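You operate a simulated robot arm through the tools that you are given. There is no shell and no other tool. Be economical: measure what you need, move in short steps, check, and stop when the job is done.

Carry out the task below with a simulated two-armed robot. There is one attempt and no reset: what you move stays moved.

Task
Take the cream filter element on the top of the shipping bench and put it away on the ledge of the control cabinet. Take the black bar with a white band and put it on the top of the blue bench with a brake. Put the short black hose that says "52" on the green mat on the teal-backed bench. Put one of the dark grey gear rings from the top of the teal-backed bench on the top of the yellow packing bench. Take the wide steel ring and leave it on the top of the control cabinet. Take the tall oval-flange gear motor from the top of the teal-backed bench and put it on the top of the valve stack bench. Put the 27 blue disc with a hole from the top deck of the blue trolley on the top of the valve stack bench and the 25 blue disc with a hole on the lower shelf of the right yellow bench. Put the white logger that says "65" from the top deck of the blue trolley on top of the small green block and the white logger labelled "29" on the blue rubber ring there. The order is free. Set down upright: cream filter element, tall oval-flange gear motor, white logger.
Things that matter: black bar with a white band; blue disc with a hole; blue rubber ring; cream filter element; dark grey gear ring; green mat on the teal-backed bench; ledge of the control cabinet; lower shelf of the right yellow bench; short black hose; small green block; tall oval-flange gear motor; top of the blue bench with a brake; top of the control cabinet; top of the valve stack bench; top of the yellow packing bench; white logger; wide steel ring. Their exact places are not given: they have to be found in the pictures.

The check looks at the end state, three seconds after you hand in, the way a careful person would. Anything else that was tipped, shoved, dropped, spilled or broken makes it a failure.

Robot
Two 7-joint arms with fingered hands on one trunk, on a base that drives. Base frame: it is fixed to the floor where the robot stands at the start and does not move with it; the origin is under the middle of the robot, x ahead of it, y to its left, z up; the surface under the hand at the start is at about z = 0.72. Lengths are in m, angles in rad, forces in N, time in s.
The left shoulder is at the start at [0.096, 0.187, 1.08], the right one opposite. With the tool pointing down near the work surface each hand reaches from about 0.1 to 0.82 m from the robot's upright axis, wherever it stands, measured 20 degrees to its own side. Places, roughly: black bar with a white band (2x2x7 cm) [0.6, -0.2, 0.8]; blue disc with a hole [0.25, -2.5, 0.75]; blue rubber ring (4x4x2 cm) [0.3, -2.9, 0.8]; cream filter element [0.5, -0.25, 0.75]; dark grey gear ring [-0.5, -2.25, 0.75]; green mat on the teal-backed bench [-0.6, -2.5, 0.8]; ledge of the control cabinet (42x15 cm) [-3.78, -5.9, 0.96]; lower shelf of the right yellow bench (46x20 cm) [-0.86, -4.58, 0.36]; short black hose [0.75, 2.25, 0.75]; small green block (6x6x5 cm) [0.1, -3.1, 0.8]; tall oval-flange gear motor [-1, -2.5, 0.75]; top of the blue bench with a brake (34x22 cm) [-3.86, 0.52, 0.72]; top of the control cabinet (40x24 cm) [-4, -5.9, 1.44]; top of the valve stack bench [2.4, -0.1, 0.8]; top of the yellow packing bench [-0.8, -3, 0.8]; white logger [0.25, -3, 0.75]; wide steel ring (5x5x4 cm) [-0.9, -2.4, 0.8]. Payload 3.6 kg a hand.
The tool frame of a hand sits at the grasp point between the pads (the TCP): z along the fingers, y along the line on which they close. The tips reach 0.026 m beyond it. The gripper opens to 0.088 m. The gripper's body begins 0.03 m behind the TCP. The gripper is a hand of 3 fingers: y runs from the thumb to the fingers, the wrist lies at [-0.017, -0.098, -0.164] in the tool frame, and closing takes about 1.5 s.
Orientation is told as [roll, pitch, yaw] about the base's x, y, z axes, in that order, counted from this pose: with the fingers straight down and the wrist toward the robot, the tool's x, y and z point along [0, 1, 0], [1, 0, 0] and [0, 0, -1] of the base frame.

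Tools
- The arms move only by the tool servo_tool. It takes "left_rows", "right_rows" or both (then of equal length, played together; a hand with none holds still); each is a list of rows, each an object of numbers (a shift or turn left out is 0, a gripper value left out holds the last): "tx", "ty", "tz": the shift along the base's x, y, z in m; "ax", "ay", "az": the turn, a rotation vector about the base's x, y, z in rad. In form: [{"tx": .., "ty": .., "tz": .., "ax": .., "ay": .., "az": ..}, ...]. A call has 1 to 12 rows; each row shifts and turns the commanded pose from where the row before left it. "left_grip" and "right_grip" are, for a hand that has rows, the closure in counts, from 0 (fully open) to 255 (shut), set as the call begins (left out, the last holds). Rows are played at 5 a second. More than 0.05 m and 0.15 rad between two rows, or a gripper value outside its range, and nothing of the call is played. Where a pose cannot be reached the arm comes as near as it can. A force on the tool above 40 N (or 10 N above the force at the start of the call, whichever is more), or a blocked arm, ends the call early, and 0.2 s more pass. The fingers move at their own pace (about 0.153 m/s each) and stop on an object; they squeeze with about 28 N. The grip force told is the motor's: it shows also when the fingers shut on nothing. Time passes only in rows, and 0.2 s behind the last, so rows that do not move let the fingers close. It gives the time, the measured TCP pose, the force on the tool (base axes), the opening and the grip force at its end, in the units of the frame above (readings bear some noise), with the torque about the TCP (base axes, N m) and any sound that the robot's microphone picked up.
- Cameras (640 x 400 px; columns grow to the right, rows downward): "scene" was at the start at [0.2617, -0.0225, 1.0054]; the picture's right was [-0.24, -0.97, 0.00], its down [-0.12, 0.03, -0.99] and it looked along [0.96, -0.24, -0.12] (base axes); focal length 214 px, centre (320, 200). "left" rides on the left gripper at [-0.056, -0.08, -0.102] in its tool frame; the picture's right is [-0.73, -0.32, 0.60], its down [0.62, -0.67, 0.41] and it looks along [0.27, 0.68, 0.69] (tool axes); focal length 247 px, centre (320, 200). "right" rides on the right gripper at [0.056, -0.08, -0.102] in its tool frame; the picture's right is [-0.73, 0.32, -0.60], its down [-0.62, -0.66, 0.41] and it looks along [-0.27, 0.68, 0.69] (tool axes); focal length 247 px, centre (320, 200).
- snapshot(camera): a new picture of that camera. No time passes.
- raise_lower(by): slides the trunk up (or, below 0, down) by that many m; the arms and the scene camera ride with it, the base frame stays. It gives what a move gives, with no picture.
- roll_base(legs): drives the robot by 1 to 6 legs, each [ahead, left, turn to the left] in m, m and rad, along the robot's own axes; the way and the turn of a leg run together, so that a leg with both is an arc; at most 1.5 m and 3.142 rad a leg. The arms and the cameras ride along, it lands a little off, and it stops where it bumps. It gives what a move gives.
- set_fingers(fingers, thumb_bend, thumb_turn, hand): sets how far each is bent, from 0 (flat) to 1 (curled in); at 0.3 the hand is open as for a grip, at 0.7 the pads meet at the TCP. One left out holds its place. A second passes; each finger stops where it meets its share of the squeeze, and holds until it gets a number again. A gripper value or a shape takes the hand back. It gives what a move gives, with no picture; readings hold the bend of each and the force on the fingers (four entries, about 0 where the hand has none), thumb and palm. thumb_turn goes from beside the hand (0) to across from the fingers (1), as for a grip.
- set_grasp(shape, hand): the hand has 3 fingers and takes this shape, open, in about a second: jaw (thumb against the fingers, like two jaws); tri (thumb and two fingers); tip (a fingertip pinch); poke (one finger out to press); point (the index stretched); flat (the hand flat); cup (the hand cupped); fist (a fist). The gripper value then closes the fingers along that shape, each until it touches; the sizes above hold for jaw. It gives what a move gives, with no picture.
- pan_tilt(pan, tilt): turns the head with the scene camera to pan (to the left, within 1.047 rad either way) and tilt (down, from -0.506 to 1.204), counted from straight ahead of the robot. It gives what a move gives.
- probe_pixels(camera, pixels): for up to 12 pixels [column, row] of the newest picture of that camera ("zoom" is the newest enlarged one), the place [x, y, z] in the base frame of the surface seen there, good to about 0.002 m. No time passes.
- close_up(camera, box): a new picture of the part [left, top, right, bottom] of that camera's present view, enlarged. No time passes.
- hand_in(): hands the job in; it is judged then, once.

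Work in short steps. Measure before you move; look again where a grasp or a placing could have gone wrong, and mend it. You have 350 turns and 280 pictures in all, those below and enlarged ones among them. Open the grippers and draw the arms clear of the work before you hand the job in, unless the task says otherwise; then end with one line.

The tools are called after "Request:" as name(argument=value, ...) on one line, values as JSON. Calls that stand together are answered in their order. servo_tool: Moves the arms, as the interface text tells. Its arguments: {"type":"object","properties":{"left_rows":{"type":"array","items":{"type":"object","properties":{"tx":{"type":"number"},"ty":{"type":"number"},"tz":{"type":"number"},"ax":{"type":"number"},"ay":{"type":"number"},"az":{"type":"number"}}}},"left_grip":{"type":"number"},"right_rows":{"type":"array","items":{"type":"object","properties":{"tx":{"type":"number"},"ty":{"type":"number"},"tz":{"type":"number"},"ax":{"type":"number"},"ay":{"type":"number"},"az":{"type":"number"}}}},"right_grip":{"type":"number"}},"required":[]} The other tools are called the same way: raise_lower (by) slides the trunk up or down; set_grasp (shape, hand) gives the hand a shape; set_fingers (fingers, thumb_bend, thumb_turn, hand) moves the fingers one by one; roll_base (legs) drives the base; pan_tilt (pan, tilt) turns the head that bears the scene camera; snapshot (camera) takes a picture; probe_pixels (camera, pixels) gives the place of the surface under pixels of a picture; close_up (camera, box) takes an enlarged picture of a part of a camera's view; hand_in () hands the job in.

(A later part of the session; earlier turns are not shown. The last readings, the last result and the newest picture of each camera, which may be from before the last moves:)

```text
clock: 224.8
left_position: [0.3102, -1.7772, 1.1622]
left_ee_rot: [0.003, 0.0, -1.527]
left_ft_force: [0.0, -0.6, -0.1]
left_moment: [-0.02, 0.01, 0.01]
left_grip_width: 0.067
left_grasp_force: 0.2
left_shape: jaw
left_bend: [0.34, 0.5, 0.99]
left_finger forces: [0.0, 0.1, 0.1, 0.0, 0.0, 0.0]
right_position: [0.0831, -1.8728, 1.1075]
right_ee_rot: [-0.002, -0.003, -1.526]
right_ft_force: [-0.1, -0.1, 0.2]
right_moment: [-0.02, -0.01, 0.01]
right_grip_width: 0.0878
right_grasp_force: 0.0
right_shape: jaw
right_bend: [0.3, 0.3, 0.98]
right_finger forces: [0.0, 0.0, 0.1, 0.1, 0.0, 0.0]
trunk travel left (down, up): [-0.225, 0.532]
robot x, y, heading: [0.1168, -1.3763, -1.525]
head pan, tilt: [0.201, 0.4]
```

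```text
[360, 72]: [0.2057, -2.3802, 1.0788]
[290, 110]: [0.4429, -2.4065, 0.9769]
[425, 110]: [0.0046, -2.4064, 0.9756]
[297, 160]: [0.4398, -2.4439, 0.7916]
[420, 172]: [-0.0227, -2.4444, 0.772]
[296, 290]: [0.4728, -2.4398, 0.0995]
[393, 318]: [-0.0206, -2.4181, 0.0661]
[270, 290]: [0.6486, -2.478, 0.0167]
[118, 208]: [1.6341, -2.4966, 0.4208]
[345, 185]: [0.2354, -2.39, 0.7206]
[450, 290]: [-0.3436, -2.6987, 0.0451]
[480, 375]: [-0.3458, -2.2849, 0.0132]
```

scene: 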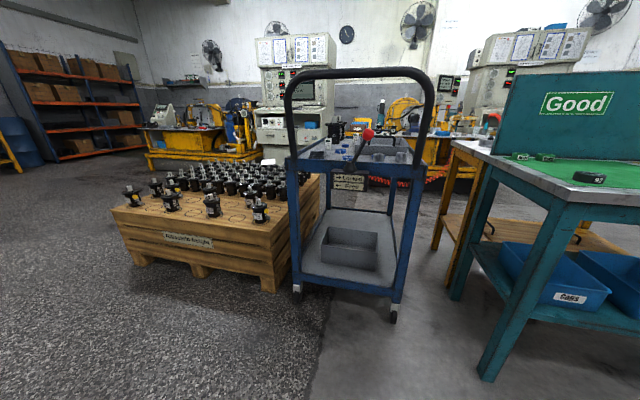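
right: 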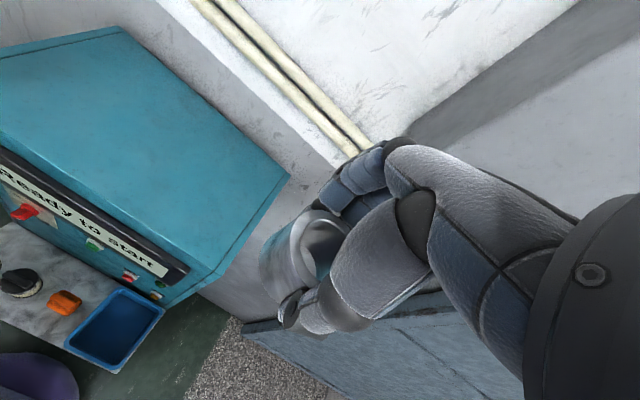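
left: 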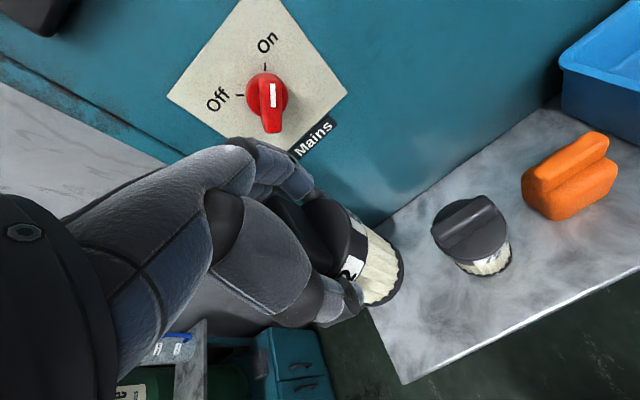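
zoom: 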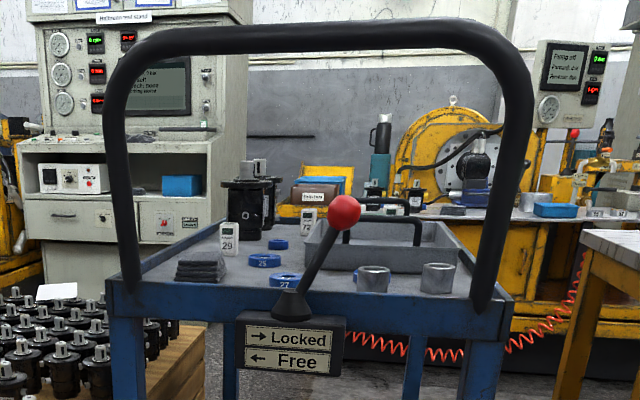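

The handle spans the near side up to z 1.08. I raise the trunk 0.4 m to look over it at the deck.

Request:
raise_lower(by=0.4)

Request:
pan_tilt(pan=0.05, tilt=0.6)

Request:
close_up(camera="scene", box=[200, 100, 440, 250])

Request:
snapshot(camera="scene")

```text
clock: 228.7
left_position: [0.3085, -1.7776, 1.5613]
left_ee_rot: [0.0, 0.003, -1.526]
left_ft_force: [0.0, -0.3, -0.4]
left_moment: [-0.01, -0.02, 0.0]
left_grip_width: 0.0673
left_grasp_force: 0.1
left_shape: jaw
left_bend: [0.34, 0.5, 0.99]
left_finger forces: [0.1, 0.0, 0.0, 0.1, 0.0, 0.0]
right_position: [0.0828, -1.8726, 1.507]
right_ee_rot: [-0.002, -0.001, -1.526]
right_ft_force: [0.3, 0.3, 0.3]
right_moment: [-0.04, 0.04, 0.03]
right_grip_width: 0.0877
right_grasp_force: 0.2
right_shape: jaw
right_bend: [0.3, 0.3, 0.98]
right_finger forces: [0.0, 0.0, 0.1, 0.0, 0.1, 0.0]
trunk travel left (down, up): [-0.625, 0.132]
robot x, y, heading: [0.1139, -1.3781, -1.529]
head pan, tilt: [0.201, 0.4]
```

```text
clock: 229.4
left_position: [0.3069, -1.7778, 1.5617]
left_ee_rot: [0.001, 0.001, -1.527]
left_ft_force: [1.1, 0.1, 0.4]
left_moment: [-0.02, -0.03, 0.0]
left_grip_width: 0.0674
left_grasp_force: 0.1
left_shape: jaw
left_bend: [0.34, 0.5, 0.99]
left_finger forces: [0.1, 0.1, 0.0, 0.0, 0.0, 0.1]
right_position: [0.0836, -1.8737, 1.5058]
right_ee_rot: [-0.001, -0.001, -1.526]
right_ft_force: [-0.6, -0.6, 0.3]
right_moment: [-0.02, -0.04, -0.04]
right_grip_width: 0.0877
right_grasp_force: 0.2
right_shape: jaw
right_bend: [0.3, 0.3, 0.98]
right_finger forces: [0.0, 0.0, 0.0, 0.0, 0.0, 0.0]
trunk travel left (down, up): [-0.625, 0.132]
robot x, y, heading: [0.1138, -1.3756, -1.527]
head pan, tilt: [0.051, 0.6]
```

```text
2.67 times, centred on (320, 175) of scene
```

zoom: 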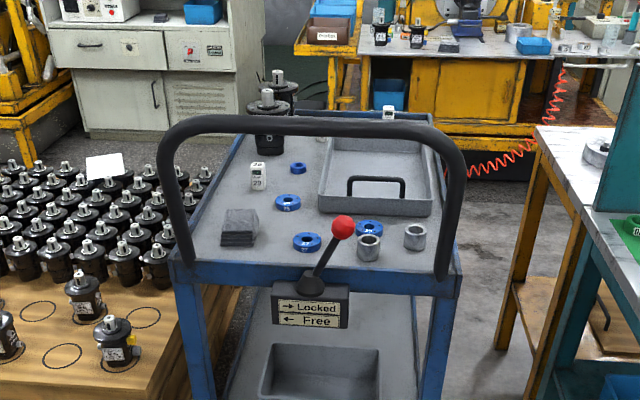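

```text
210 pictures are left
```

scene: 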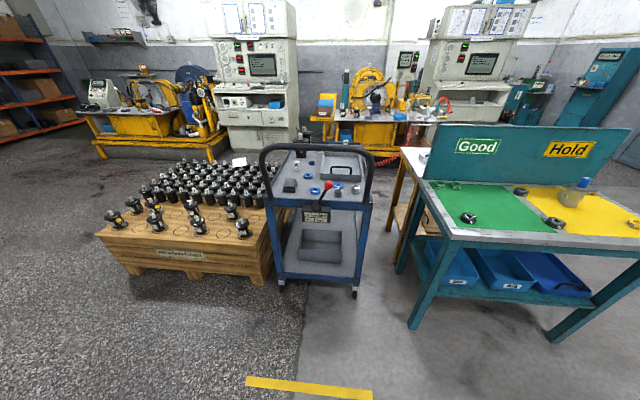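

I probe the deck items in the zoom: logger (258,175), discs (288,202), (306,242), (369,228), small blue ring (297,168), far logger (388,112), tray etc.

Request:
probe_pixels(camera="zoom", pixels=[[258, 167], [288, 200], [306, 240], [369, 227], [297, 166], [388, 113], [345, 190], [335, 125], [268, 95], [415, 232], [430, 130], [250, 160]])

Request:
close_up(camera="scene", box=[270, 130, 380, 210])

```text
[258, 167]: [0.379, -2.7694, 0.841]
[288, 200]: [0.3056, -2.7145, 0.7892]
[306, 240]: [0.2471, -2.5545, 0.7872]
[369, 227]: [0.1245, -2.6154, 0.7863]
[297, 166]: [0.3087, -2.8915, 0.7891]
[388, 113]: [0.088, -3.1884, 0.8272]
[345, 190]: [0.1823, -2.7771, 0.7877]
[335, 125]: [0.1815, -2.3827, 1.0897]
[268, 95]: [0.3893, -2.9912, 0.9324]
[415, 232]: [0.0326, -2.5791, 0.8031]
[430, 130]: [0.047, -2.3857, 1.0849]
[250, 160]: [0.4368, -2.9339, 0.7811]
```

```text
5.00 times, centred on (325, 170) of scene
```

zoom: 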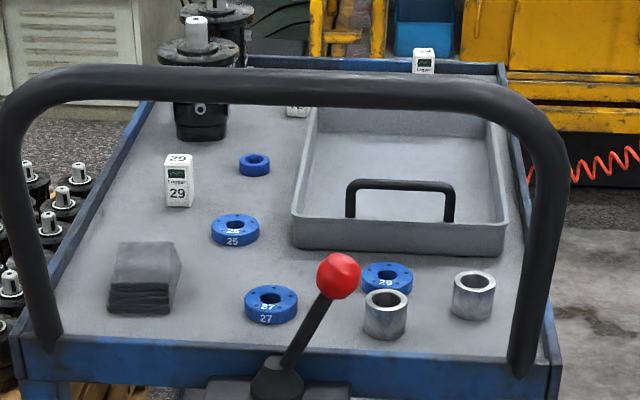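

Logger "29" is at (0.379,-2.77), disc "25" at (0.306,-2.715), disc "27" at (0.247,-2.555), blue ring at (0.309,-2.89). I probe the surroundings of disc 27 (lever ball, black stack, deck).

Request:
probe_pixels(camera="zoom", pixels=[[338, 270], [338, 255], [145, 250], [180, 270], [270, 318], [245, 305], [298, 305], [271, 290], [230, 290], [235, 245], [235, 216], [386, 270]])

```text
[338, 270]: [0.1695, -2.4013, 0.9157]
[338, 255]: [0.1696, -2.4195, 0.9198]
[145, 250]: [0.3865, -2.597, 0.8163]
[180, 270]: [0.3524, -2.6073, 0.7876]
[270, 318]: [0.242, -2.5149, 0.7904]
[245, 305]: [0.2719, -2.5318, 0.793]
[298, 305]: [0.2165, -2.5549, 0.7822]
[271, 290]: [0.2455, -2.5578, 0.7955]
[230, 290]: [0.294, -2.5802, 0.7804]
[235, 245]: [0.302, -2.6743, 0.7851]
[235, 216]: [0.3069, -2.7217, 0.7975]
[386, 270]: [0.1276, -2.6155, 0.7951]
```

Deck is at z 0.780; disc 27 centre ≈(0.245,-2.545), top 0.798. I turn the left hand so its wrist points left (yaw -90°), so that the arm can come over the handle bar.

Request:
servo_tool(left_rows=[{"az": -0.14}, {"az": -0.14}, {"az": -0.14}, {"az": -0.14}, {"az": -0.14}, {"az": -0.14}, {"az": -0.14}, {"az": -0.14}, {"az": -0.14}, {"az": -0.14}, {"az": -0.14}, {}], left_grip=0)

Request:
roll_base(legs=[[0.5, 0, -0.04]])

Request:
pan_tilt(pan=0.1, tilt=0.9)

Request:
snapshot(camera="scene")

```text
clock: 232.0
left_position: [0.3081, -1.7766, 1.5616]
left_ee_rot: [0.002, 0.001, -3.068]
left_ft_force: [0.1, -0.4, 0.1]
left_moment: [-0.02, -0.03, 0.01]
left_grip_width: 0.0877
left_grasp_force: 0.0
left_shape: jaw
left_bend: [0.3, 0.3, 0.98]
left_finger forces: [0.0, 0.0, 0.1, 0.0, 0.0, 0.0]
right_position: [0.0833, -1.8737, 1.5066]
right_ee_rot: [-0.002, -0.002, -1.526]
right_ft_force: [-0.2, 0.0, -0.3]
right_moment: [0.0, 0.01, 0.0]
right_grip_width: 0.0879
right_grasp_force: 0.1
right_shape: jaw
right_bend: [0.3, 0.3, 0.98]
right_finger forces: [0.0, 0.0, 0.1, 0.0, 0.0, 0.0]
trunk travel left (down, up): [-0.625, 0.132]
robot x, y, heading: [0.1104, -1.3756, -1.527]
head pan, tilt: [0.051, 0.6]
```

```text
clock: 234.8
left_position: [0.3037, -2.2645, 1.5617]
left_ee_rot: [0.002, 0.0, -3.104]
left_ft_force: [0.7, -0.6, 1.4]
left_moment: [-0.02, 0.02, -0.02]
left_grip_width: 0.0879
left_grasp_force: 0.1
left_shape: jaw
left_bend: [0.3, 0.3, 0.98]
left_finger forces: [0.0, 0.0, 0.0, 0.0, 0.0, 0.0]
right_position: [0.0748, -2.3502, 1.5064]
right_ee_rot: [-0.001, -0.002, -1.565]
right_ft_force: [0.6, 0.3, 0.3]
right_moment: [-0.05, -0.01, 0.01]
right_grip_width: 0.0877
right_grasp_force: 0.0
right_shape: jaw
right_bend: [0.3, 0.3, 0.98]
right_finger forces: [0.0, 0.1, 0.1, 0.0, 0.1, 0.1]
trunk travel left (down, up): [-0.625, 0.132]
robot x, y, heading: [0.1268, -1.855, -1.564]
head pan, tilt: [0.051, 0.6]
```

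```text
clock: 235.6
left_position: [0.3036, -2.2632, 1.5621]
left_ee_rot: [0.002, 0.003, -3.105]
left_ft_force: [-0.6, -0.2, 0.4]
left_moment: [-0.01, -0.02, 0.01]
left_grip_width: 0.0878
left_grasp_force: 0.1
left_shape: jaw
left_bend: [0.3, 0.3, 0.98]
left_finger forces: [0.0, 0.1, 0.1, 0.1, 0.1, 0.0]
right_position: [0.0748, -2.3513, 1.5063]
right_ee_rot: [0.0, 0.0, -1.564]
right_ft_force: [-0.8, 0.0, -0.1]
right_moment: [0.01, -0.01, 0.01]
right_grip_width: 0.0879
right_grasp_force: 0.1
right_shape: jaw
right_bend: [0.3, 0.3, 0.98]
right_finger forces: [0.1, 0.0, 0.0, 0.0, 0.0, 0.0]
trunk travel left (down, up): [-0.625, 0.132]
robot x, y, heading: [0.1256, -1.8545, -1.566]
head pan, tilt: [0.099, 0.901]
```

```text
208 pictures are left
```

scene: 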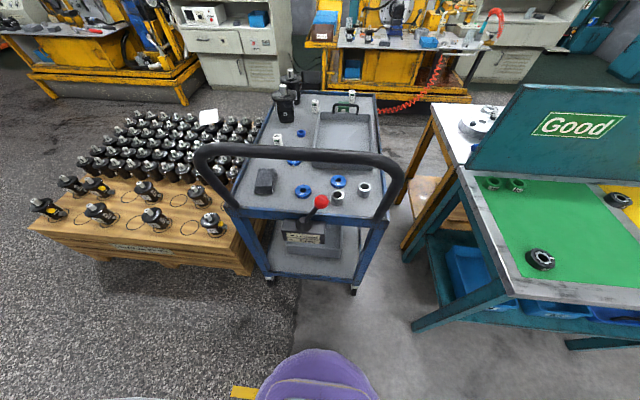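

Good overhead view. I zoom on the deck for exact positions.

Request:
close_up(camera="scene", box=[230, 60, 400, 240])

Request:
probe_pixels(camera="scene", pixels=[[302, 187], [296, 193], [309, 192], [302, 199], [294, 160], [321, 200], [278, 137], [301, 132], [314, 103], [349, 98], [300, 148], [247, 153]])

```text
2.22 times, centred on (315, 150) of scene
```

zoom: 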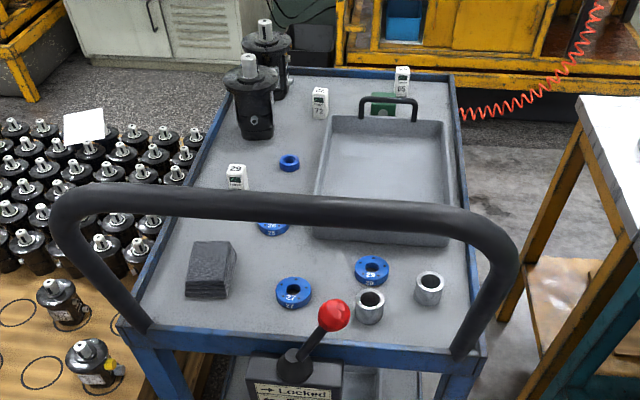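

```text
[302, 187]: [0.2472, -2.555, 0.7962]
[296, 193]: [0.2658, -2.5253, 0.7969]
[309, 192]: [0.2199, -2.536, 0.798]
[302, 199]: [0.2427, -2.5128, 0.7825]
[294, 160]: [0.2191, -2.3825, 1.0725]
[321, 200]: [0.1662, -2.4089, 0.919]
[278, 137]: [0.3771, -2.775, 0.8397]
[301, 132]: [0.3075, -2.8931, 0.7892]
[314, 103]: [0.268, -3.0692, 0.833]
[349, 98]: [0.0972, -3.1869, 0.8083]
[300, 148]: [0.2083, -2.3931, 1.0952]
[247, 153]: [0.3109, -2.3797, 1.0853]
```

Logger "65" stands at (0.09,-3.19) by the green block. Now I drive 0.2 m forward and bring the left hand above disc 27 at z≈1.2.

Request:
roll_base(legs=[[0.2, 0, 0]])

Request:
servo_tool(left_rows=[{"tx": -0.03, "ty": -0.03}, {"tx": -0.028, "ty": -0.03}, {"ty": -0.025, "tz": -0.04}, {"tz": -0.05}, {"tz": -0.05}, {"tz": -0.05}, {"tz": -0.05}, {"tz": -0.05}, {"tz": -0.05}, {}])

Request:
snapshot(camera="scene")

Request:
snapshot(camera="left")

```text
clock: 237.2
left_position: [0.3046, -2.458, 1.5626]
left_ee_rot: [0.002, -0.001, -3.107]
left_ft_force: [-0.5, 0.1, -0.2]
left_moment: [0.01, -0.03, -0.02]
left_grip_width: 0.0876
left_grasp_force: 0.0
left_shape: jaw
left_bend: [0.3, 0.3, 0.98]
left_finger forces: [0.1, 0.1, 0.1, 0.0, 0.1, 0.1]
right_position: [0.0763, -2.5435, 1.5065]
right_ee_rot: [-0.002, -0.003, -1.567]
right_ft_force: [-0.2, 0.3, 0.6]
right_moment: [0.0, -0.01, 0.02]
right_grip_width: 0.0879
right_grasp_force: 0.0
right_shape: jaw
right_bend: [0.3, 0.3, 0.98]
right_finger forces: [0.0, 0.1, 0.0, 0.0, 0.0, 0.0]
trunk travel left (down, up): [-0.625, 0.132]
robot x, y, heading: [0.125, -2.0527, -1.572]
head pan, tilt: [0.099, 0.901]
```

```text
clock: 239.4
left_position: [0.2474, -2.5415, 1.2201]
left_ee_rot: [0.001, 0.0, -3.108]
left_ft_force: [0.8, 0.9, 0.6]
left_moment: [0.0, 0.04, 0.02]
left_grip_width: 0.0877
left_grasp_force: 0.1
left_shape: jaw
left_bend: [0.3, 0.3, 0.98]
left_finger forces: [0.0, 0.0, 0.0, 0.1, 0.0, 0.0]
right_position: [0.0743, -2.5443, 1.5072]
right_ee_rot: [-0.002, -0.001, -1.567]
right_ft_force: [-0.1, 0.4, -0.6]
right_moment: [-0.02, -0.02, -0.01]
right_grip_width: 0.0879
right_grasp_force: 0.1
right_shape: jaw
right_bend: [0.3, 0.3, 0.98]
right_finger forces: [0.0, 0.0, 0.0, 0.2, 0.0, 0.1]
trunk travel left (down, up): [-0.625, 0.132]
robot x, y, heading: [0.1268, -2.0506, -1.574]
head pan, tilt: [0.099, 0.901]
```

```text
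206 pictures are left
```

scene: 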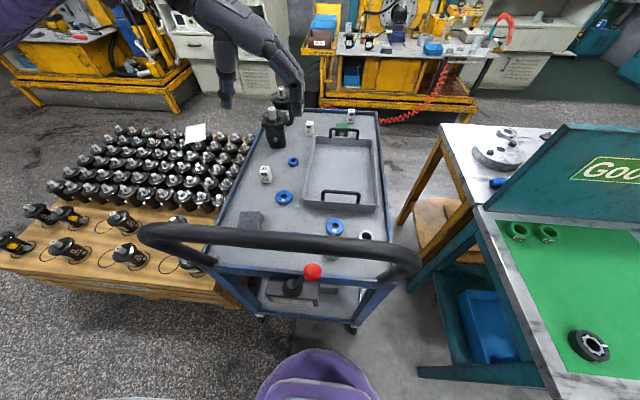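

```text
205 pictures are left
```

left: 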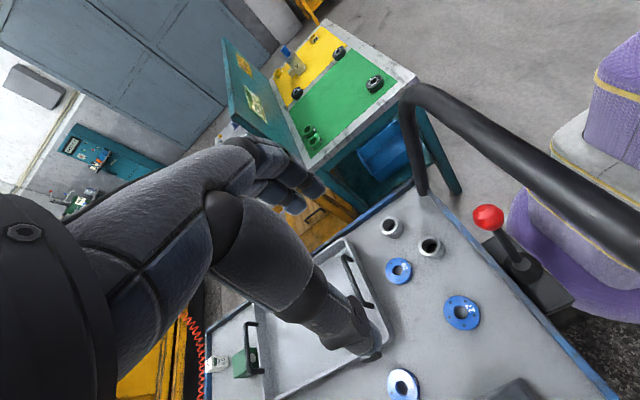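

The arm is well above the bar. I lower the left hand to z≈0.92 over disc 27 and check.

Request:
servo_tool(left_rows=[{"tz": -0.05}, {"tz": -0.05}, {"tz": -0.05}, {"tz": -0.05}, {"tz": -0.05}, {"tz": -0.045}, {}])

Request:
snapshot(camera="scene")

Request:
snapshot(camera="left")

```text
clock: 241.0
left_position: [0.2399, -2.524, 0.9431]
left_ee_rot: [0.002, 0.0, -3.109]
left_ft_force: [-0.4, -0.2, -0.3]
left_moment: [-0.01, 0.0, 0.01]
left_grip_width: 0.0879
left_grasp_force: 0.0
left_shape: jaw
left_bend: [0.3, 0.3, 0.97]
left_finger forces: [0.0, 0.1, 0.0, 0.0, 0.0, 0.1]
left hand out of reach, approached as far as the arm can: row 6
right_position: [0.0754, -2.5436, 1.5067]
right_ee_rot: [-0.002, -0.005, -1.568]
right_ft_force: [-0.4, -0.8, 0.1]
right_moment: [-0.01, -0.02, 0.01]
right_grip_width: 0.088
right_grasp_force: 0.0
right_shape: jaw
right_bend: [0.3, 0.3, 0.98]
right_finger forces: [0.0, 0.0, 0.1, 0.0, 0.0, 0.0]
trunk travel left (down, up): [-0.625, 0.132]
robot x, y, heading: [0.1249, -2.0507, -1.566]
head pan, tilt: [0.099, 0.901]
```

```text
204 pictures are left
```

scene: 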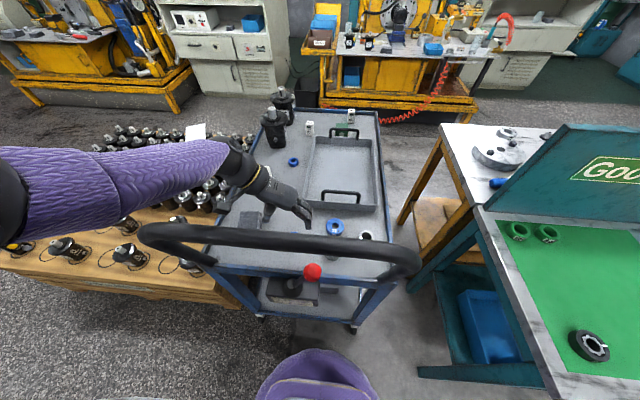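

```text
203 pictures are left
```

left: 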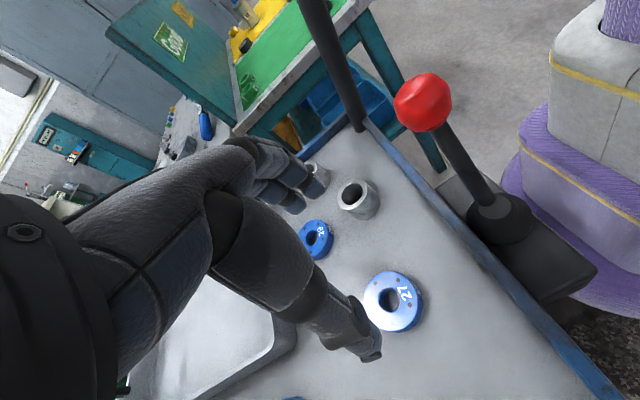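

The forearm comes in over the handle's left corner. I probe its height before lowering the trunk.

Request:
probe_pixels(camera="scene", pixels=[[40, 200], [130, 185], [130, 205], [215, 165], [225, 170], [255, 185], [270, 195], [160, 228], [200, 232], [300, 210]])

Request:
probe_pixels(camera="left", pixels=[[390, 290], [412, 300], [365, 300], [395, 325], [388, 275], [404, 330]])

```text
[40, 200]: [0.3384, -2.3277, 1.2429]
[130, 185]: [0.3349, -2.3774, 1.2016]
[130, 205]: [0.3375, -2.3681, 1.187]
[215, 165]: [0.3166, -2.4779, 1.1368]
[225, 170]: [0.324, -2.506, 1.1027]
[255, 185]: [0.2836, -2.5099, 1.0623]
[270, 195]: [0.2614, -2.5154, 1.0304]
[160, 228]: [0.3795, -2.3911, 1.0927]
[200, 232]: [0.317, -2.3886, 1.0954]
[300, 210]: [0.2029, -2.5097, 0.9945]
```

```text
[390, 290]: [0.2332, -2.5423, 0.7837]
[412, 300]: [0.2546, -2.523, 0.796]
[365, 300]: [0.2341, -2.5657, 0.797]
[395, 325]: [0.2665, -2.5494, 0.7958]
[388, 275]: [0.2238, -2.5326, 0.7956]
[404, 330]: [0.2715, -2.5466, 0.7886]
```

The forearm would touch the bar if lowered like this. I raise the hand again, raise the trunk 0.1, move 4 cm closer, and turn the hand back to a 45° yaw so the forearm comes in steeper.

Request:
servo_tool(left_rows=[{"tz": 0.05}, {"tz": 0.05}, {"tz": 0.05}, {"tz": 0.05}, {}])

Request:
raise_lower(by=0.1)

Request:
roll_base(legs=[[0.04, 0, 0]])

Request:
servo_tool(left_rows=[{"az": 0.13, "ty": 0.005}, {"az": 0.13, "ty": 0.005}, {"az": 0.13, "ty": 0.005}, {"az": 0.13}, {"az": 0.13}, {"az": 0.13}, {}])

Request:
snapshot(camera="scene")

```text
clock: 242.2
left_position: [0.243, -2.5236, 1.1465]
left_ee_rot: [0.001, 0.001, -3.107]
left_ft_force: [0.1, -0.1, -0.1]
left_moment: [0.02, -0.04, 0.01]
left_grip_width: 0.0875
left_grasp_force: 0.0
left_shape: jaw
left_bend: [0.3, 0.3, 0.97]
left_finger forces: [0.0, 0.0, 0.1, 0.0, 0.0, 0.0]
right_position: [0.0758, -2.5432, 1.5062]
right_ee_rot: [-0.003, -0.001, -1.568]
right_ft_force: [0.2, -0.4, 0.2]
right_moment: [0.01, -0.02, -0.01]
right_grip_width: 0.0876
right_grasp_force: 0.1
right_shape: jaw
right_bend: [0.3, 0.3, 0.98]
right_finger forces: [0.1, 0.1, 0.0, 0.0, 0.0, 0.0]
trunk travel left (down, up): [-0.625, 0.132]
robot x, y, heading: [0.1276, -2.0521, -1.57]
head pan, tilt: [0.099, 0.901]
```

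```text
clock: 243.5
left_position: [0.2414, -2.5246, 1.244]
left_ee_rot: [0.001, 0.0, -3.108]
left_ft_force: [-0.5, 0.5, -0.5]
left_moment: [-0.01, 0.0, -0.01]
left_grip_width: 0.0877
left_grasp_force: 0.0
left_shape: jaw
left_bend: [0.3, 0.3, 0.97]
left_finger forces: [0.0, 0.1, 0.1, 0.1, 0.1, 0.0]
right_position: [0.0766, -2.5431, 1.6062]
right_ee_rot: [-0.001, -0.002, -1.567]
right_ft_force: [-0.1, 0.3, 0.5]
right_moment: [0.01, 0.01, 0.01]
right_grip_width: 0.0876
right_grasp_force: 0.1
right_shape: jaw
right_bend: [0.3, 0.3, 0.98]
right_finger forces: [0.0, 0.0, 0.2, 0.1, 0.0, 0.0]
trunk travel left (down, up): [-0.725, 0.032]
robot x, y, heading: [0.1311, -2.0478, -1.567]
head pan, tilt: [0.099, 0.901]
```

```text
clock: 244.4
left_position: [0.2406, -2.5591, 1.2463]
left_ee_rot: [0.005, 0.001, -3.107]
left_ft_force: [-0.6, 0.4, -0.1]
left_moment: [-0.02, -0.01, 0.01]
left_grip_width: 0.0878
left_grasp_force: 0.0
left_shape: jaw
left_bend: [0.3, 0.3, 0.97]
left_finger forces: [0.0, 0.1, 0.0, 0.1, 0.1, 0.0]
right_position: [0.0749, -2.5768, 1.6092]
right_ee_rot: [-0.002, -0.009, -1.568]
right_ft_force: [-0.1, 0.2, -1.0]
right_moment: [-0.01, -0.02, -0.04]
right_grip_width: 0.0879
right_grasp_force: 0.0
right_shape: jaw
right_bend: [0.3, 0.3, 0.98]
right_finger forces: [0.0, 0.0, 0.1, 0.1, 0.0, 0.0]
trunk travel left (down, up): [-0.725, 0.032]
robot x, y, heading: [0.1293, -2.0921, -1.568]
head pan, tilt: [0.099, 0.901]
```

```text
clock: 246.0
left_position: [0.2412, -2.5481, 1.2447]
left_ee_rot: [0.001, 0.001, -2.326]
left_ft_force: [-0.1, -0.2, -1.1]
left_moment: [0.0, 0.0, 0.03]
left_grip_width: 0.0877
left_grasp_force: 0.1
left_shape: jaw
left_bend: [0.3, 0.3, 0.97]
left_finger forces: [0.0, 0.0, 0.0, 0.1, 0.0, 0.1]
right_position: [0.0763, -2.5827, 1.6079]
right_ee_rot: [-0.002, -0.004, -1.567]
right_ft_force: [0.5, -0.4, 0.8]
right_moment: [0.0, -0.02, 0.01]
right_grip_width: 0.0878
right_grasp_force: 0.1
right_shape: jaw
right_bend: [0.3, 0.3, 0.98]
right_finger forces: [0.0, 0.1, 0.0, 0.0, 0.1, 0.0]
trunk travel left (down, up): [-0.725, 0.032]
robot x, y, heading: [0.1302, -2.0914, -1.567]
head pan, tilt: [0.099, 0.901]
```

```text
202 pictures are left
```

scene: 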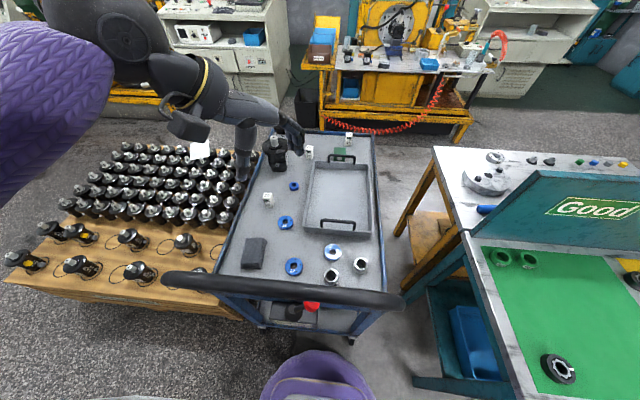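

The elbow is high now. I lower the left hand toward z≈0.93 and check heights again.

Request:
servo_tool(left_rows=[{"tz": -0.05, "tx": 0.004}, {"tz": -0.05}, {"tz": -0.05}, {"tz": -0.05}, {"tz": -0.05}, {"tz": -0.05}, {}])

Request:
snapshot(camera="scene")

Request:
snapshot(camera="left")

```text
refused: row 1 steps farther than a row can; nothing moved
```

```text
201 pictures are left
```

scene: 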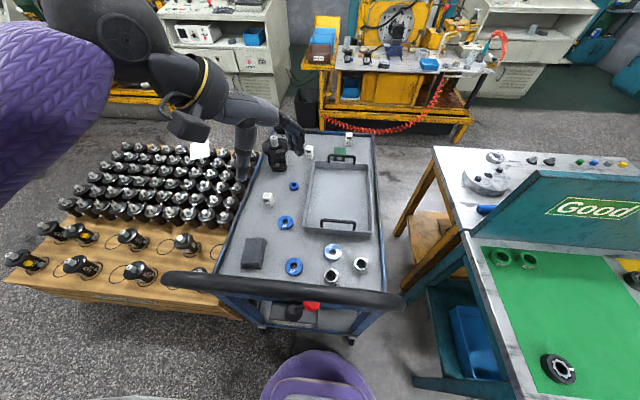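

```text
200 pictures are left
```

left: 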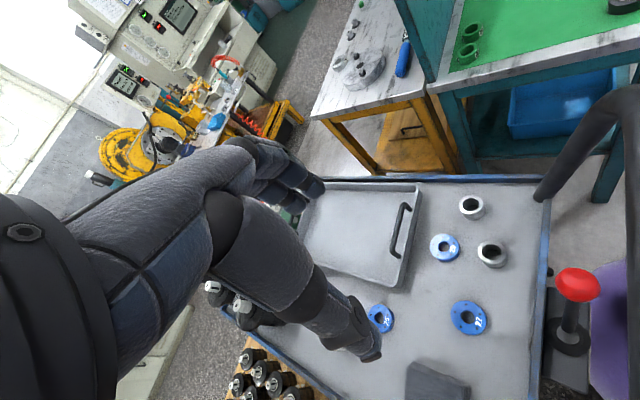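

Resubmit the descent with compliant rows.

Request:
servo_tool(left_rows=[{"tx": 0.004, "tz": -0.04}, {"tz": -0.05}, {"tz": -0.05}, {"tz": -0.05}, {"tz": -0.05}, {"tz": -0.05}, {}])

Request:
snapshot(camera="scene")

Request:
snapshot(camera="left")

```text
clock: 247.6
left_position: [0.2443, -2.5474, 0.957]
left_ee_rot: [0.001, -0.004, -2.326]
left_ft_force: [-1.0, 0.0, 0.1]
left_moment: [-0.03, 0.01, 0.01]
left_grip_width: 0.0882
left_grasp_force: 0.1
left_shape: jaw
left_bend: [0.3, 0.3, 0.97]
left_finger forces: [0.0, 0.1, 0.1, 0.0, 0.1, 0.0]
left hand out of reach, approached as far as the arm can: row 6
right_position: [0.0772, -2.582, 1.6059]
right_ee_rot: [-0.003, -0.005, -1.568]
right_ft_force: [-0.1, 1.1, 0.8]
right_moment: [-0.01, 0.02, 0.0]
right_grip_width: 0.0879
right_grasp_force: 0.1
right_shape: jaw
right_bend: [0.3, 0.3, 0.98]
right_finger forces: [0.0, 0.1, 0.0, 0.0, 0.0, 0.0]
trunk travel left (down, up): [-0.725, 0.032]
robot x, y, heading: [0.1282, -2.09, -1.57]
head pan, tilt: [0.099, 0.901]
```

```text
199 pictures are left
```

scene: 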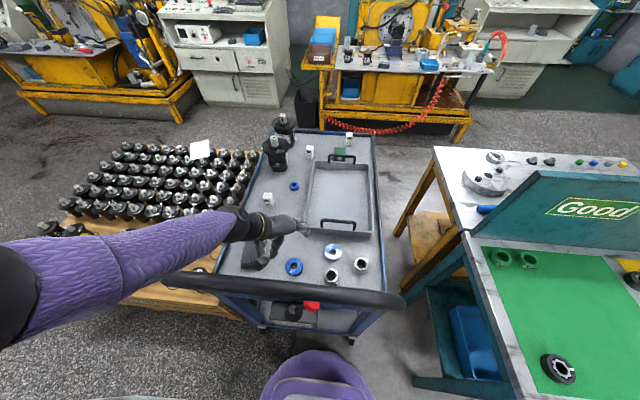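

```text
198 pictures are left
```

left: 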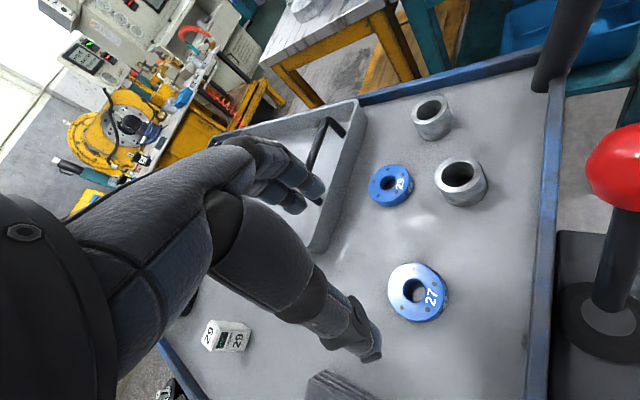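

I probe the forearm's height where it crosses the bar in this posture.

Request:
probe_pixels(camera="scene", pixels=[[20, 290], [60, 270], [130, 275], [180, 262], [215, 245], [235, 235], [175, 280], [230, 285], [180, 230], [262, 262], [100, 290]])

```text
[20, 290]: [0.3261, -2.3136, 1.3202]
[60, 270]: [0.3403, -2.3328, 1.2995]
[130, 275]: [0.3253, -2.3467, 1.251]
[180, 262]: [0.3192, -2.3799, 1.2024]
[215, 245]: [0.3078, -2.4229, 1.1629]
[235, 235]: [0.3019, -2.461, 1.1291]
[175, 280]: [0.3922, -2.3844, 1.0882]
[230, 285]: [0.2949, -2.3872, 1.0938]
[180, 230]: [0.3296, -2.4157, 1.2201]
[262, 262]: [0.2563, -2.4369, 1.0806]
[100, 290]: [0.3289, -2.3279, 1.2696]
```

Reaching down behind the bar over the top is not workable. Instead I will come under the bar with the hand slanted (fingers forward-down, closing sideways). First I lift the hand clear, back off, and lower the trunk.

Request:
servo_tool(left_rows=[{"tz": 0.05}, {"tz": 0.05}, {"tz": 0.05}, {"tz": 0.05}, {"tz": 0.05}, {"tz": 0.05}, {}])

Request:
roll_base(legs=[[-0.5, 0, 0]])

Request:
raise_lower(by=-0.4)

Request:
raise_lower(by=-0.1)

Request:
servo_tool(left_rows=[{"az": -0.14}, {"az": -0.14}, {"az": -0.14}, {"az": -0.134}, {"ax": -0.135, "ay": -0.036}, {"ax": -0.135, "ay": -0.036}, {"ax": -0.135, "ay": -0.036}, {"ax": -0.135, "ay": -0.036}, {"ax": -0.135, "ay": -0.036}, {"ax": -0.135, "ay": -0.036}, {}])

Request:
snapshot(camera="scene")

```text
clock: 249.2
left_position: [0.2414, -2.5505, 1.256]
left_ee_rot: [0.002, -0.001, -2.326]
left_ft_force: [0.2, -0.8, 0.0]
left_moment: [-0.01, 0.01, -0.02]
left_grip_width: 0.088
left_grasp_force: 0.1
left_shape: jaw
left_bend: [0.3, 0.3, 0.97]
left_finger forces: [0.1, 0.0, 0.0, 0.0, 0.0, 0.0]
right_position: [0.0756, -2.5835, 1.6073]
right_ee_rot: [-0.001, -0.003, -1.568]
right_ft_force: [-0.9, -0.5, -0.2]
right_moment: [0.04, -0.03, 0.0]
right_grip_width: 0.0877
right_grasp_force: 0.0
right_shape: jaw
right_bend: [0.3, 0.3, 0.98]
right_finger forces: [0.0, 0.1, 0.0, 0.1, 0.1, 0.1]
trunk travel left (down, up): [-0.725, 0.032]
robot x, y, heading: [0.128, -2.0891, -1.57]
head pan, tilt: [0.099, 0.901]
```

```text
clock: 252.2
left_position: [0.2395, -2.0479, 1.2556]
left_ee_rot: [0.002, 0.0, -2.327]
left_ft_force: [0.2, 0.2, 0.1]
left_moment: [-0.01, -0.03, -0.01]
left_grip_width: 0.0879
left_grasp_force: 0.0
left_shape: jaw
left_bend: [0.3, 0.3, 0.97]
left_finger forces: [0.0, 0.0, 0.1, 0.1, 0.0, 0.1]
right_position: [0.0737, -2.0794, 1.6075]
right_ee_rot: [-0.002, -0.004, -1.566]
right_ft_force: [-0.9, -0.8, -0.5]
right_moment: [0.02, 0.0, -0.05]
right_grip_width: 0.0878
right_grasp_force: 0.0
right_shape: jaw
right_bend: [0.3, 0.3, 0.98]
right_finger forces: [0.0, 0.0, 0.0, 0.1, 0.1, 0.1]
trunk travel left (down, up): [-0.725, 0.032]
robot x, y, heading: [0.1252, -1.583, -1.564]
head pan, tilt: [0.099, 0.901]
```

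```text
clock: 256.0
left_position: [0.2381, -2.047, 0.8557]
left_ee_rot: [0.002, 0.0, -2.327]
left_ft_force: [0.6, 0.3, 0.2]
left_moment: [0.0, -0.02, 0.01]
left_grip_width: 0.0881
left_grasp_force: 0.1
left_shape: jaw
left_bend: [0.3, 0.3, 0.97]
left_finger forces: [0.0, 0.0, 0.0, 0.0, 0.0, 0.0]
right_position: [0.0743, -2.0798, 1.2061]
right_ee_rot: [0.0, -0.003, -1.565]
right_ft_force: [-0.1, 0.3, 0.2]
right_moment: [0.01, 0.03, -0.01]
right_grip_width: 0.088
right_grasp_force: 0.1
right_shape: jaw
right_bend: [0.3, 0.3, 0.98]
right_finger forces: [0.0, 0.0, 0.1, 0.0, 0.0, 0.0]
trunk travel left (down, up): [-0.325, 0.432]
robot x, y, heading: [0.127, -1.589, -1.559]
head pan, tilt: [0.099, 0.901]
```

```text
clock: 257.3
left_position: [0.2388, -2.047, 0.7565]
left_ee_rot: [0.002, 0.0, -2.327]
left_ft_force: [0.1, 0.9, 0.2]
left_moment: [0.0, -0.01, -0.01]
left_grip_width: 0.088
left_grasp_force: 0.2
left_shape: jaw
left_bend: [0.3, 0.3, 0.97]
left_finger forces: [0.0, 0.0, 0.1, 0.0, 0.1, 0.0]
right_position: [0.0745, -2.0789, 1.1076]
right_ee_rot: [-0.002, -0.003, -1.565]
right_ft_force: [-0.8, -0.3, -0.3]
right_moment: [-0.02, 0.01, -0.01]
right_grip_width: 0.0876
right_grasp_force: 0.0
right_shape: jaw
right_bend: [0.3, 0.3, 0.98]
right_finger forces: [0.0, 0.1, 0.0, 0.0, 0.0, 0.1]
trunk travel left (down, up): [-0.225, 0.532]
robot x, y, heading: [0.1239, -1.5835, -1.566]
head pan, tilt: [0.099, 0.901]
```

```text
clock: 259.7
left_position: [0.2377, -2.0476, 0.7558]
left_ee_rot: [0.84, -0.002, -2.88]
left_ft_force: [0.0, 0.3, 0.2]
left_moment: [-0.02, -0.02, 0.03]
left_grip_width: 0.088
left_grasp_force: 0.1
left_shape: jaw
left_bend: [0.3, 0.3, 0.97]
left_finger forces: [0.1, 0.1, 0.0, 0.0, 0.1, 0.0]
right_position: [0.0741, -2.0791, 1.1061]
right_ee_rot: [-0.001, -0.004, -1.566]
right_ft_force: [0.6, 0.4, -0.2]
right_moment: [-0.02, -0.01, 0.0]
right_grip_width: 0.0878
right_grasp_force: 0.2
right_shape: jaw
right_bend: [0.3, 0.3, 0.98]
right_finger forces: [0.0, 0.0, 0.0, 0.1, 0.1, 0.1]
trunk travel left (down, up): [-0.225, 0.532]
robot x, y, heading: [0.1269, -1.5832, -1.566]
head pan, tilt: [0.099, 0.901]
```

```text
197 pictures are left
```

scene: 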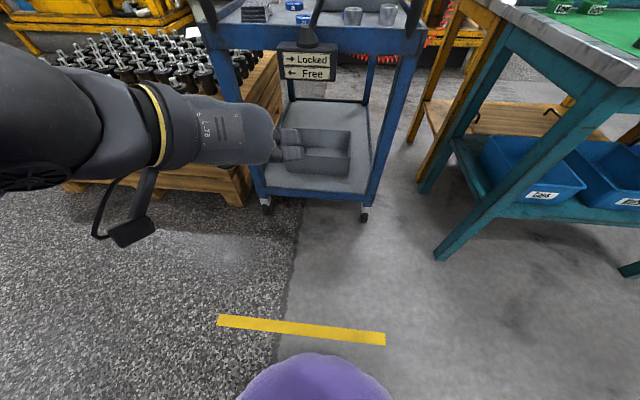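

The forearm naturally leaves along the hand's wrist direction, so the left-yaw approach would hit the post. Better: right hand, standard yaw, slightly tilted, coming under the bar. I restore the left hand to its normal posture first.

Request:
servo_tool(left_rows=[{"ax": 0.135, "ay": 0.036, "tz": 0.04}, {"ax": 0.135, "ay": 0.036, "tz": 0.04}, {"ax": 0.135, "ay": 0.036, "tz": 0.04}, {"ax": 0.135, "ay": 0.036, "tz": 0.04}, {"ax": 0.135, "ay": 0.036, "tz": 0.04}, {"ax": 0.135, "ay": 0.036, "tz": 0.04}, {"az": 0.14, "tz": 0.04}, {"az": 0.14, "tz": 0.04}, {"az": 0.14, "tz": 0.04}, {"az": 0.14}, {"az": 0.14}, {"az": 0.14}])

Request:
servo_tool(left_rows=[{"az": 0.14, "tx": 0.04}, {"az": 0.14, "tx": 0.04}, {"az": 0.14, "tx": 0.02}, {"az": 0.05}, {}])

Request:
roll_base(legs=[[0, 0.32, 0]])

Request:
snapshot(camera="scene")

```text
clock: 262.3
left_position: [0.2397, -2.046, 1.1159]
left_ee_rot: [0.002, -0.001, -2.037]
left_ft_force: [0.7, -0.4, 0.5]
left_moment: [0.01, -0.01, 0.01]
left_grip_width: 0.0881
left_grasp_force: 0.1
left_shape: jaw
left_bend: [0.3, 0.3, 0.97]
left_finger forces: [0.0, 0.0, 0.0, 0.0, 0.1, 0.0]
right_position: [0.0741, -2.0797, 1.1075]
right_ee_rot: [-0.002, -0.003, -1.565]
right_ft_force: [0.2, -0.3, -0.6]
right_moment: [0.01, 0.03, 0.01]
right_grip_width: 0.0879
right_grasp_force: 0.0
right_shape: jaw
right_bend: [0.3, 0.3, 0.98]
right_finger forces: [0.0, 0.1, 0.1, 0.0, 0.0, 0.1]
trunk travel left (down, up): [-0.225, 0.532]
robot x, y, heading: [0.1237, -1.5876, -1.561]
head pan, tilt: [0.099, 0.901]
```

```text
clock: 263.5
left_position: [0.3407, -2.0478, 1.1153]
left_ee_rot: [0.003, 0.0, -1.569]
left_ft_force: [-0.1, -0.1, -0.6]
left_moment: [0.0, 0.01, 0.02]
left_grip_width: 0.088
left_grasp_force: 0.0
left_shape: jaw
left_bend: [0.3, 0.3, 0.97]
left_finger forces: [0.0, 0.0, 0.0, 0.0, 0.1, 0.0]
right_position: [0.0742, -2.081, 1.1075]
right_ee_rot: [-0.003, -0.002, -1.567]
right_ft_force: [-0.3, 0.0, 0.5]
right_moment: [0.0, 0.03, 0.01]
right_grip_width: 0.0878
right_grasp_force: 0.1
right_shape: jaw
right_bend: [0.3, 0.3, 0.98]
right_finger forces: [0.1, 0.0, 0.0, 0.0, 0.1, 0.2]
trunk travel left (down, up): [-0.225, 0.532]
robot x, y, heading: [0.1255, -1.585, -1.564]
head pan, tilt: [0.099, 0.901]
```

```text
clock: 265.7
left_position: [0.6645, -2.0437, 1.116]
left_ee_rot: [0.001, 0.001, -1.564]
left_ft_force: [0.3, 0.2, -0.7]
left_moment: [-0.01, -0.01, 0.0]
left_grip_width: 0.0879
left_grasp_force: 0.0
left_shape: jaw
left_bend: [0.3, 0.3, 0.97]
left_finger forces: [0.1, 0.0, 0.0, 0.1, 0.1, 0.1]
right_position: [0.3981, -2.0776, 1.1077]
right_ee_rot: [0.0, -0.004, -1.558]
right_ft_force: [-0.3, 0.3, -0.2]
right_moment: [-0.03, -0.01, -0.01]
right_grip_width: 0.0881
right_grasp_force: 0.1
right_shape: jaw
right_bend: [0.3, 0.3, 0.98]
right_finger forces: [0.0, 0.0, 0.1, 0.0, 0.0, 0.0]
trunk travel left (down, up): [-0.225, 0.532]
robot x, y, heading: [0.4428, -1.5811, -1.558]
head pan, tilt: [0.099, 0.901]
```

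```text
196 pictures are left
```

scene: 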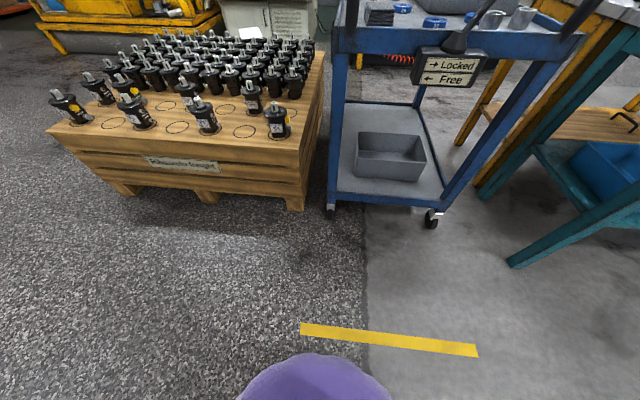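

I lower the trunk 0.12 and set the right hand's orientation (yaw -0.26, tilt 40° forward) at z≈0.88, aligned with x≈0.30.

Request:
raise_lower(by=-0.12)

Request:
servo_tool(right_rows=[{"az": -0.13, "tx": -0.03}, {"az": -0.13, "tx": -0.03}, {"ax": -0.135, "ay": 0.036, "tx": -0.03}, {"ax": -0.135, "ay": 0.036, "tz": -0.035}, {"ax": -0.135, "ay": 0.036, "tz": -0.035}, {"ax": -0.135, "ay": 0.036, "tz": -0.035}, {"ax": -0.135, "ay": 0.036}, {}])

Request:
pan_tilt(pan=-0.3, tilt=0.4)

Request:
snapshot(camera="scene")

```text
clock: 267.2
left_position: [0.664, -2.043, 0.9966]
left_ee_rot: [0.002, 0.001, -1.565]
left_ft_force: [-0.8, -0.4, -0.2]
left_moment: [-0.05, -0.01, 0.01]
left_grip_width: 0.0879
left_grasp_force: 0.0
left_shape: jaw
left_bend: [0.3, 0.3, 0.97]
left_finger forces: [0.0, 0.0, 0.1, 0.1, 0.0, 0.0]
right_position: [0.3976, -2.0776, 0.9871]
right_ee_rot: [-0.001, -0.004, -1.558]
right_ft_force: [-0.6, 0.1, 0.1]
right_moment: [-0.03, -0.01, -0.04]
right_grip_width: 0.0878
right_grasp_force: 0.0
right_shape: jaw
right_bend: [0.3, 0.3, 0.98]
right_finger forces: [0.1, 0.1, 0.1, 0.0, 0.1, 0.0]
trunk travel left (down, up): [-0.105, 0.652]
robot x, y, heading: [0.4456, -1.5822, -1.558]
head pan, tilt: [0.099, 0.901]
```

```text
clock: 269.0
left_position: [0.6637, -2.0424, 0.9966]
left_ee_rot: [0.002, 0.003, -1.564]
left_ft_force: [0.4, -0.3, -0.2]
left_moment: [0.0, -0.01, 0.02]
left_grip_width: 0.0881
left_grasp_force: 0.1
left_shape: jaw
left_bend: [0.3, 0.3, 0.97]
left_finger forces: [0.1, 0.0, 0.0, 0.1, 0.1, 0.0]
right_position: [0.3204, -2.0962, 0.8838]
right_ee_rot: [-0.012, -0.702, -1.815]
right_ft_force: [0.1, 0.1, -0.7]
right_moment: [0.01, -0.01, -0.03]
right_grip_width: 0.0879
right_grasp_force: 0.1
right_shape: jaw
right_bend: [0.3, 0.3, 0.98]
right_finger forces: [0.0, 0.0, 0.0, 0.0, 0.0, 0.1]
right hand out of reach, approached as far as the arm can: row 6, 7
trunk travel left (down, up): [-0.105, 0.652]
robot x, y, heading: [0.4463, -1.582, -1.564]
head pan, tilt: [0.099, 0.901]
```

```text
clock: 269.9
left_position: [0.6627, -2.043, 0.9955]
left_ee_rot: [0.003, 0.0, -1.563]
left_ft_force: [0.3, -0.2, 0.4]
left_moment: [0.01, 0.03, 0.02]
left_grip_width: 0.088
left_grasp_force: 0.2
left_shape: jaw
left_bend: [0.3, 0.3, 0.97]
left_finger forces: [0.1, 0.0, 0.0, 0.0, 0.0, 0.0]
right_position: [0.3216, -2.0975, 0.8843]
right_ee_rot: [-0.016, -0.699, -1.816]
right_ft_force: [-0.5, -0.8, 0.3]
right_moment: [-0.01, -0.04, 0.02]
right_grip_width: 0.0882
right_grasp_force: 0.0
right_shape: jaw
right_bend: [0.3, 0.3, 0.98]
right_finger forces: [0.0, 0.1, 0.0, 0.0, 0.0, 0.0]
trunk travel left (down, up): [-0.105, 0.652]
robot x, y, heading: [0.4479, -1.5841, -1.557]
head pan, tilt: [-0.3, 0.4]
```

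```text
195 pictures are left
```

scene: 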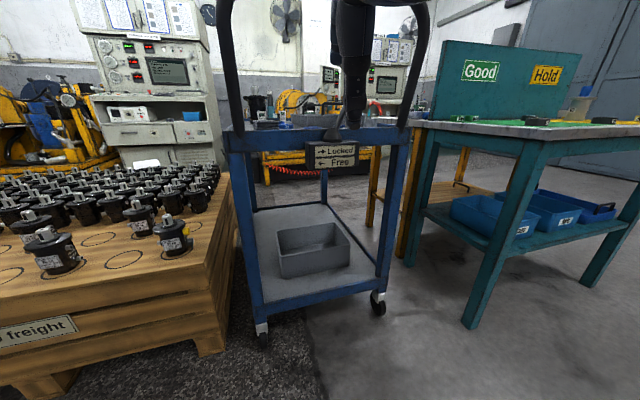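

I drive 0.2 m forward so the arm must stretch out nearly straight, then look.

Request:
roll_base(legs=[[0.19, 0, 0]])

Request:
snapshot(camera="scene")

Request:
snapshot(camera="right")

```text
clock: 271.4
left_position: [0.6666, -2.2314, 0.9955]
left_ee_rot: [0.001, 0.002, -1.562]
left_ft_force: [0.2, 0.7, -0.3]
left_moment: [0.03, 0.02, -0.01]
left_grip_width: 0.0879
left_grasp_force: 0.0
left_shape: jaw
left_bend: [0.3, 0.3, 0.97]
left_finger forces: [0.0, 0.0, 0.1, 0.1, 0.0, 0.0]
right_position: [0.3243, -2.2848, 0.8837]
right_ee_rot: [-0.014, -0.701, -1.812]
right_ft_force: [1.0, 0.4, 0.0]
right_moment: [-0.02, 0.0, 0.02]
right_grip_width: 0.0878
right_grasp_force: 0.0
right_shape: jaw
right_bend: [0.3, 0.3, 0.98]
right_finger forces: [0.1, 0.0, 0.0, 0.1, 0.1, 0.0]
trunk travel left (down, up): [-0.105, 0.652]
robot x, y, heading: [0.4455, -1.7666, -1.559]
head pan, tilt: [-0.3, 0.4]
```

```text
194 pictures are left
```

scene: 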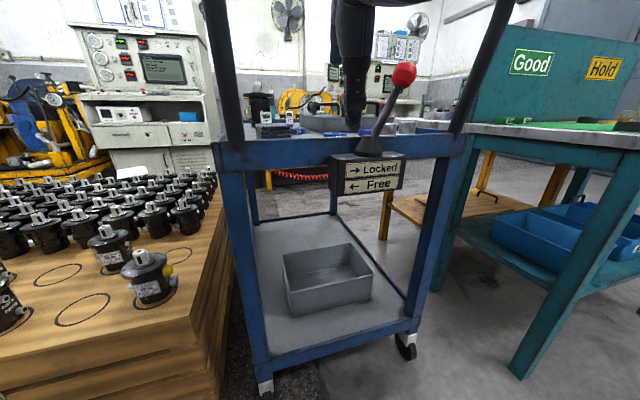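

```text
193 pictures are left
```

right: 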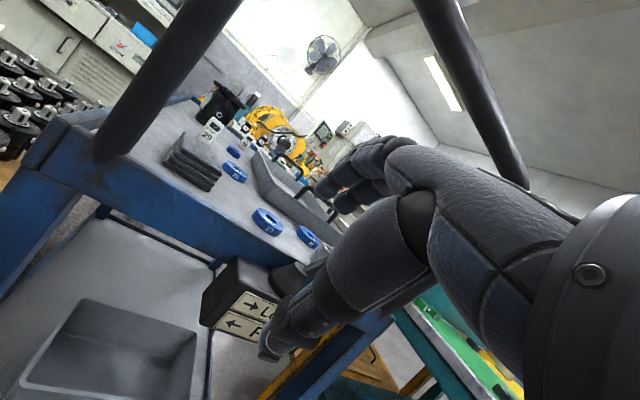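

I extend the right hand forward under the bar, 0.12 m first, watching for contact.

Request:
servo_tool(right_rows=[{"tx": -0.012, "ty": -0.035}, {"tx": -0.012, "ty": -0.035}, {"tx": -0.012, "ty": -0.035}, {}])

Request:
snapshot(camera="scene")

```text
clock: 272.4
left_position: [0.6669, -2.2306, 0.9965]
left_ee_rot: [0.003, 0.001, -1.561]
left_ft_force: [-0.2, -1.0, -0.4]
left_moment: [-0.01, 0.02, -0.01]
left_grip_width: 0.088
left_grasp_force: 0.2
left_shape: jaw
left_bend: [0.3, 0.3, 0.97]
left_finger forces: [0.0, 0.0, 0.1, 0.1, 0.1, 0.0]
right_position: [0.2904, -2.393, 0.8862]
right_ee_rot: [-0.014, -0.701, -1.814]
right_ft_force: [-0.1, 0.4, -0.9]
right_moment: [-0.01, 0.01, 0.0]
right_grip_width: 0.0878
right_grasp_force: 0.0
right_shape: jaw
right_bend: [0.3, 0.3, 0.98]
right_finger forces: [0.1, 0.0, 0.0, 0.0, 0.0, 0.1]
trunk travel left (down, up): [-0.105, 0.652]
robot x, y, heading: [0.4485, -1.7705, -1.558]
head pan, tilt: [-0.3, 0.4]
```

```text
192 pictures are left
```

scene: 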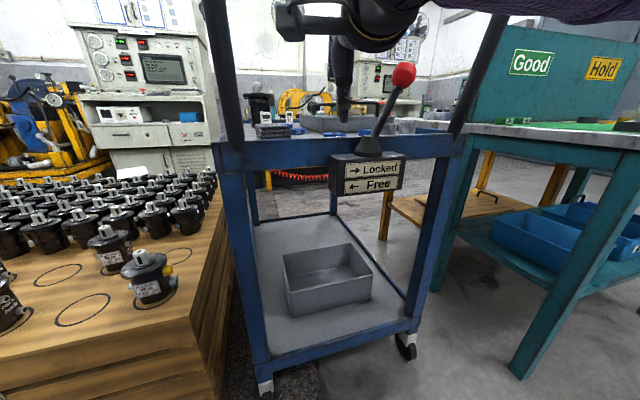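

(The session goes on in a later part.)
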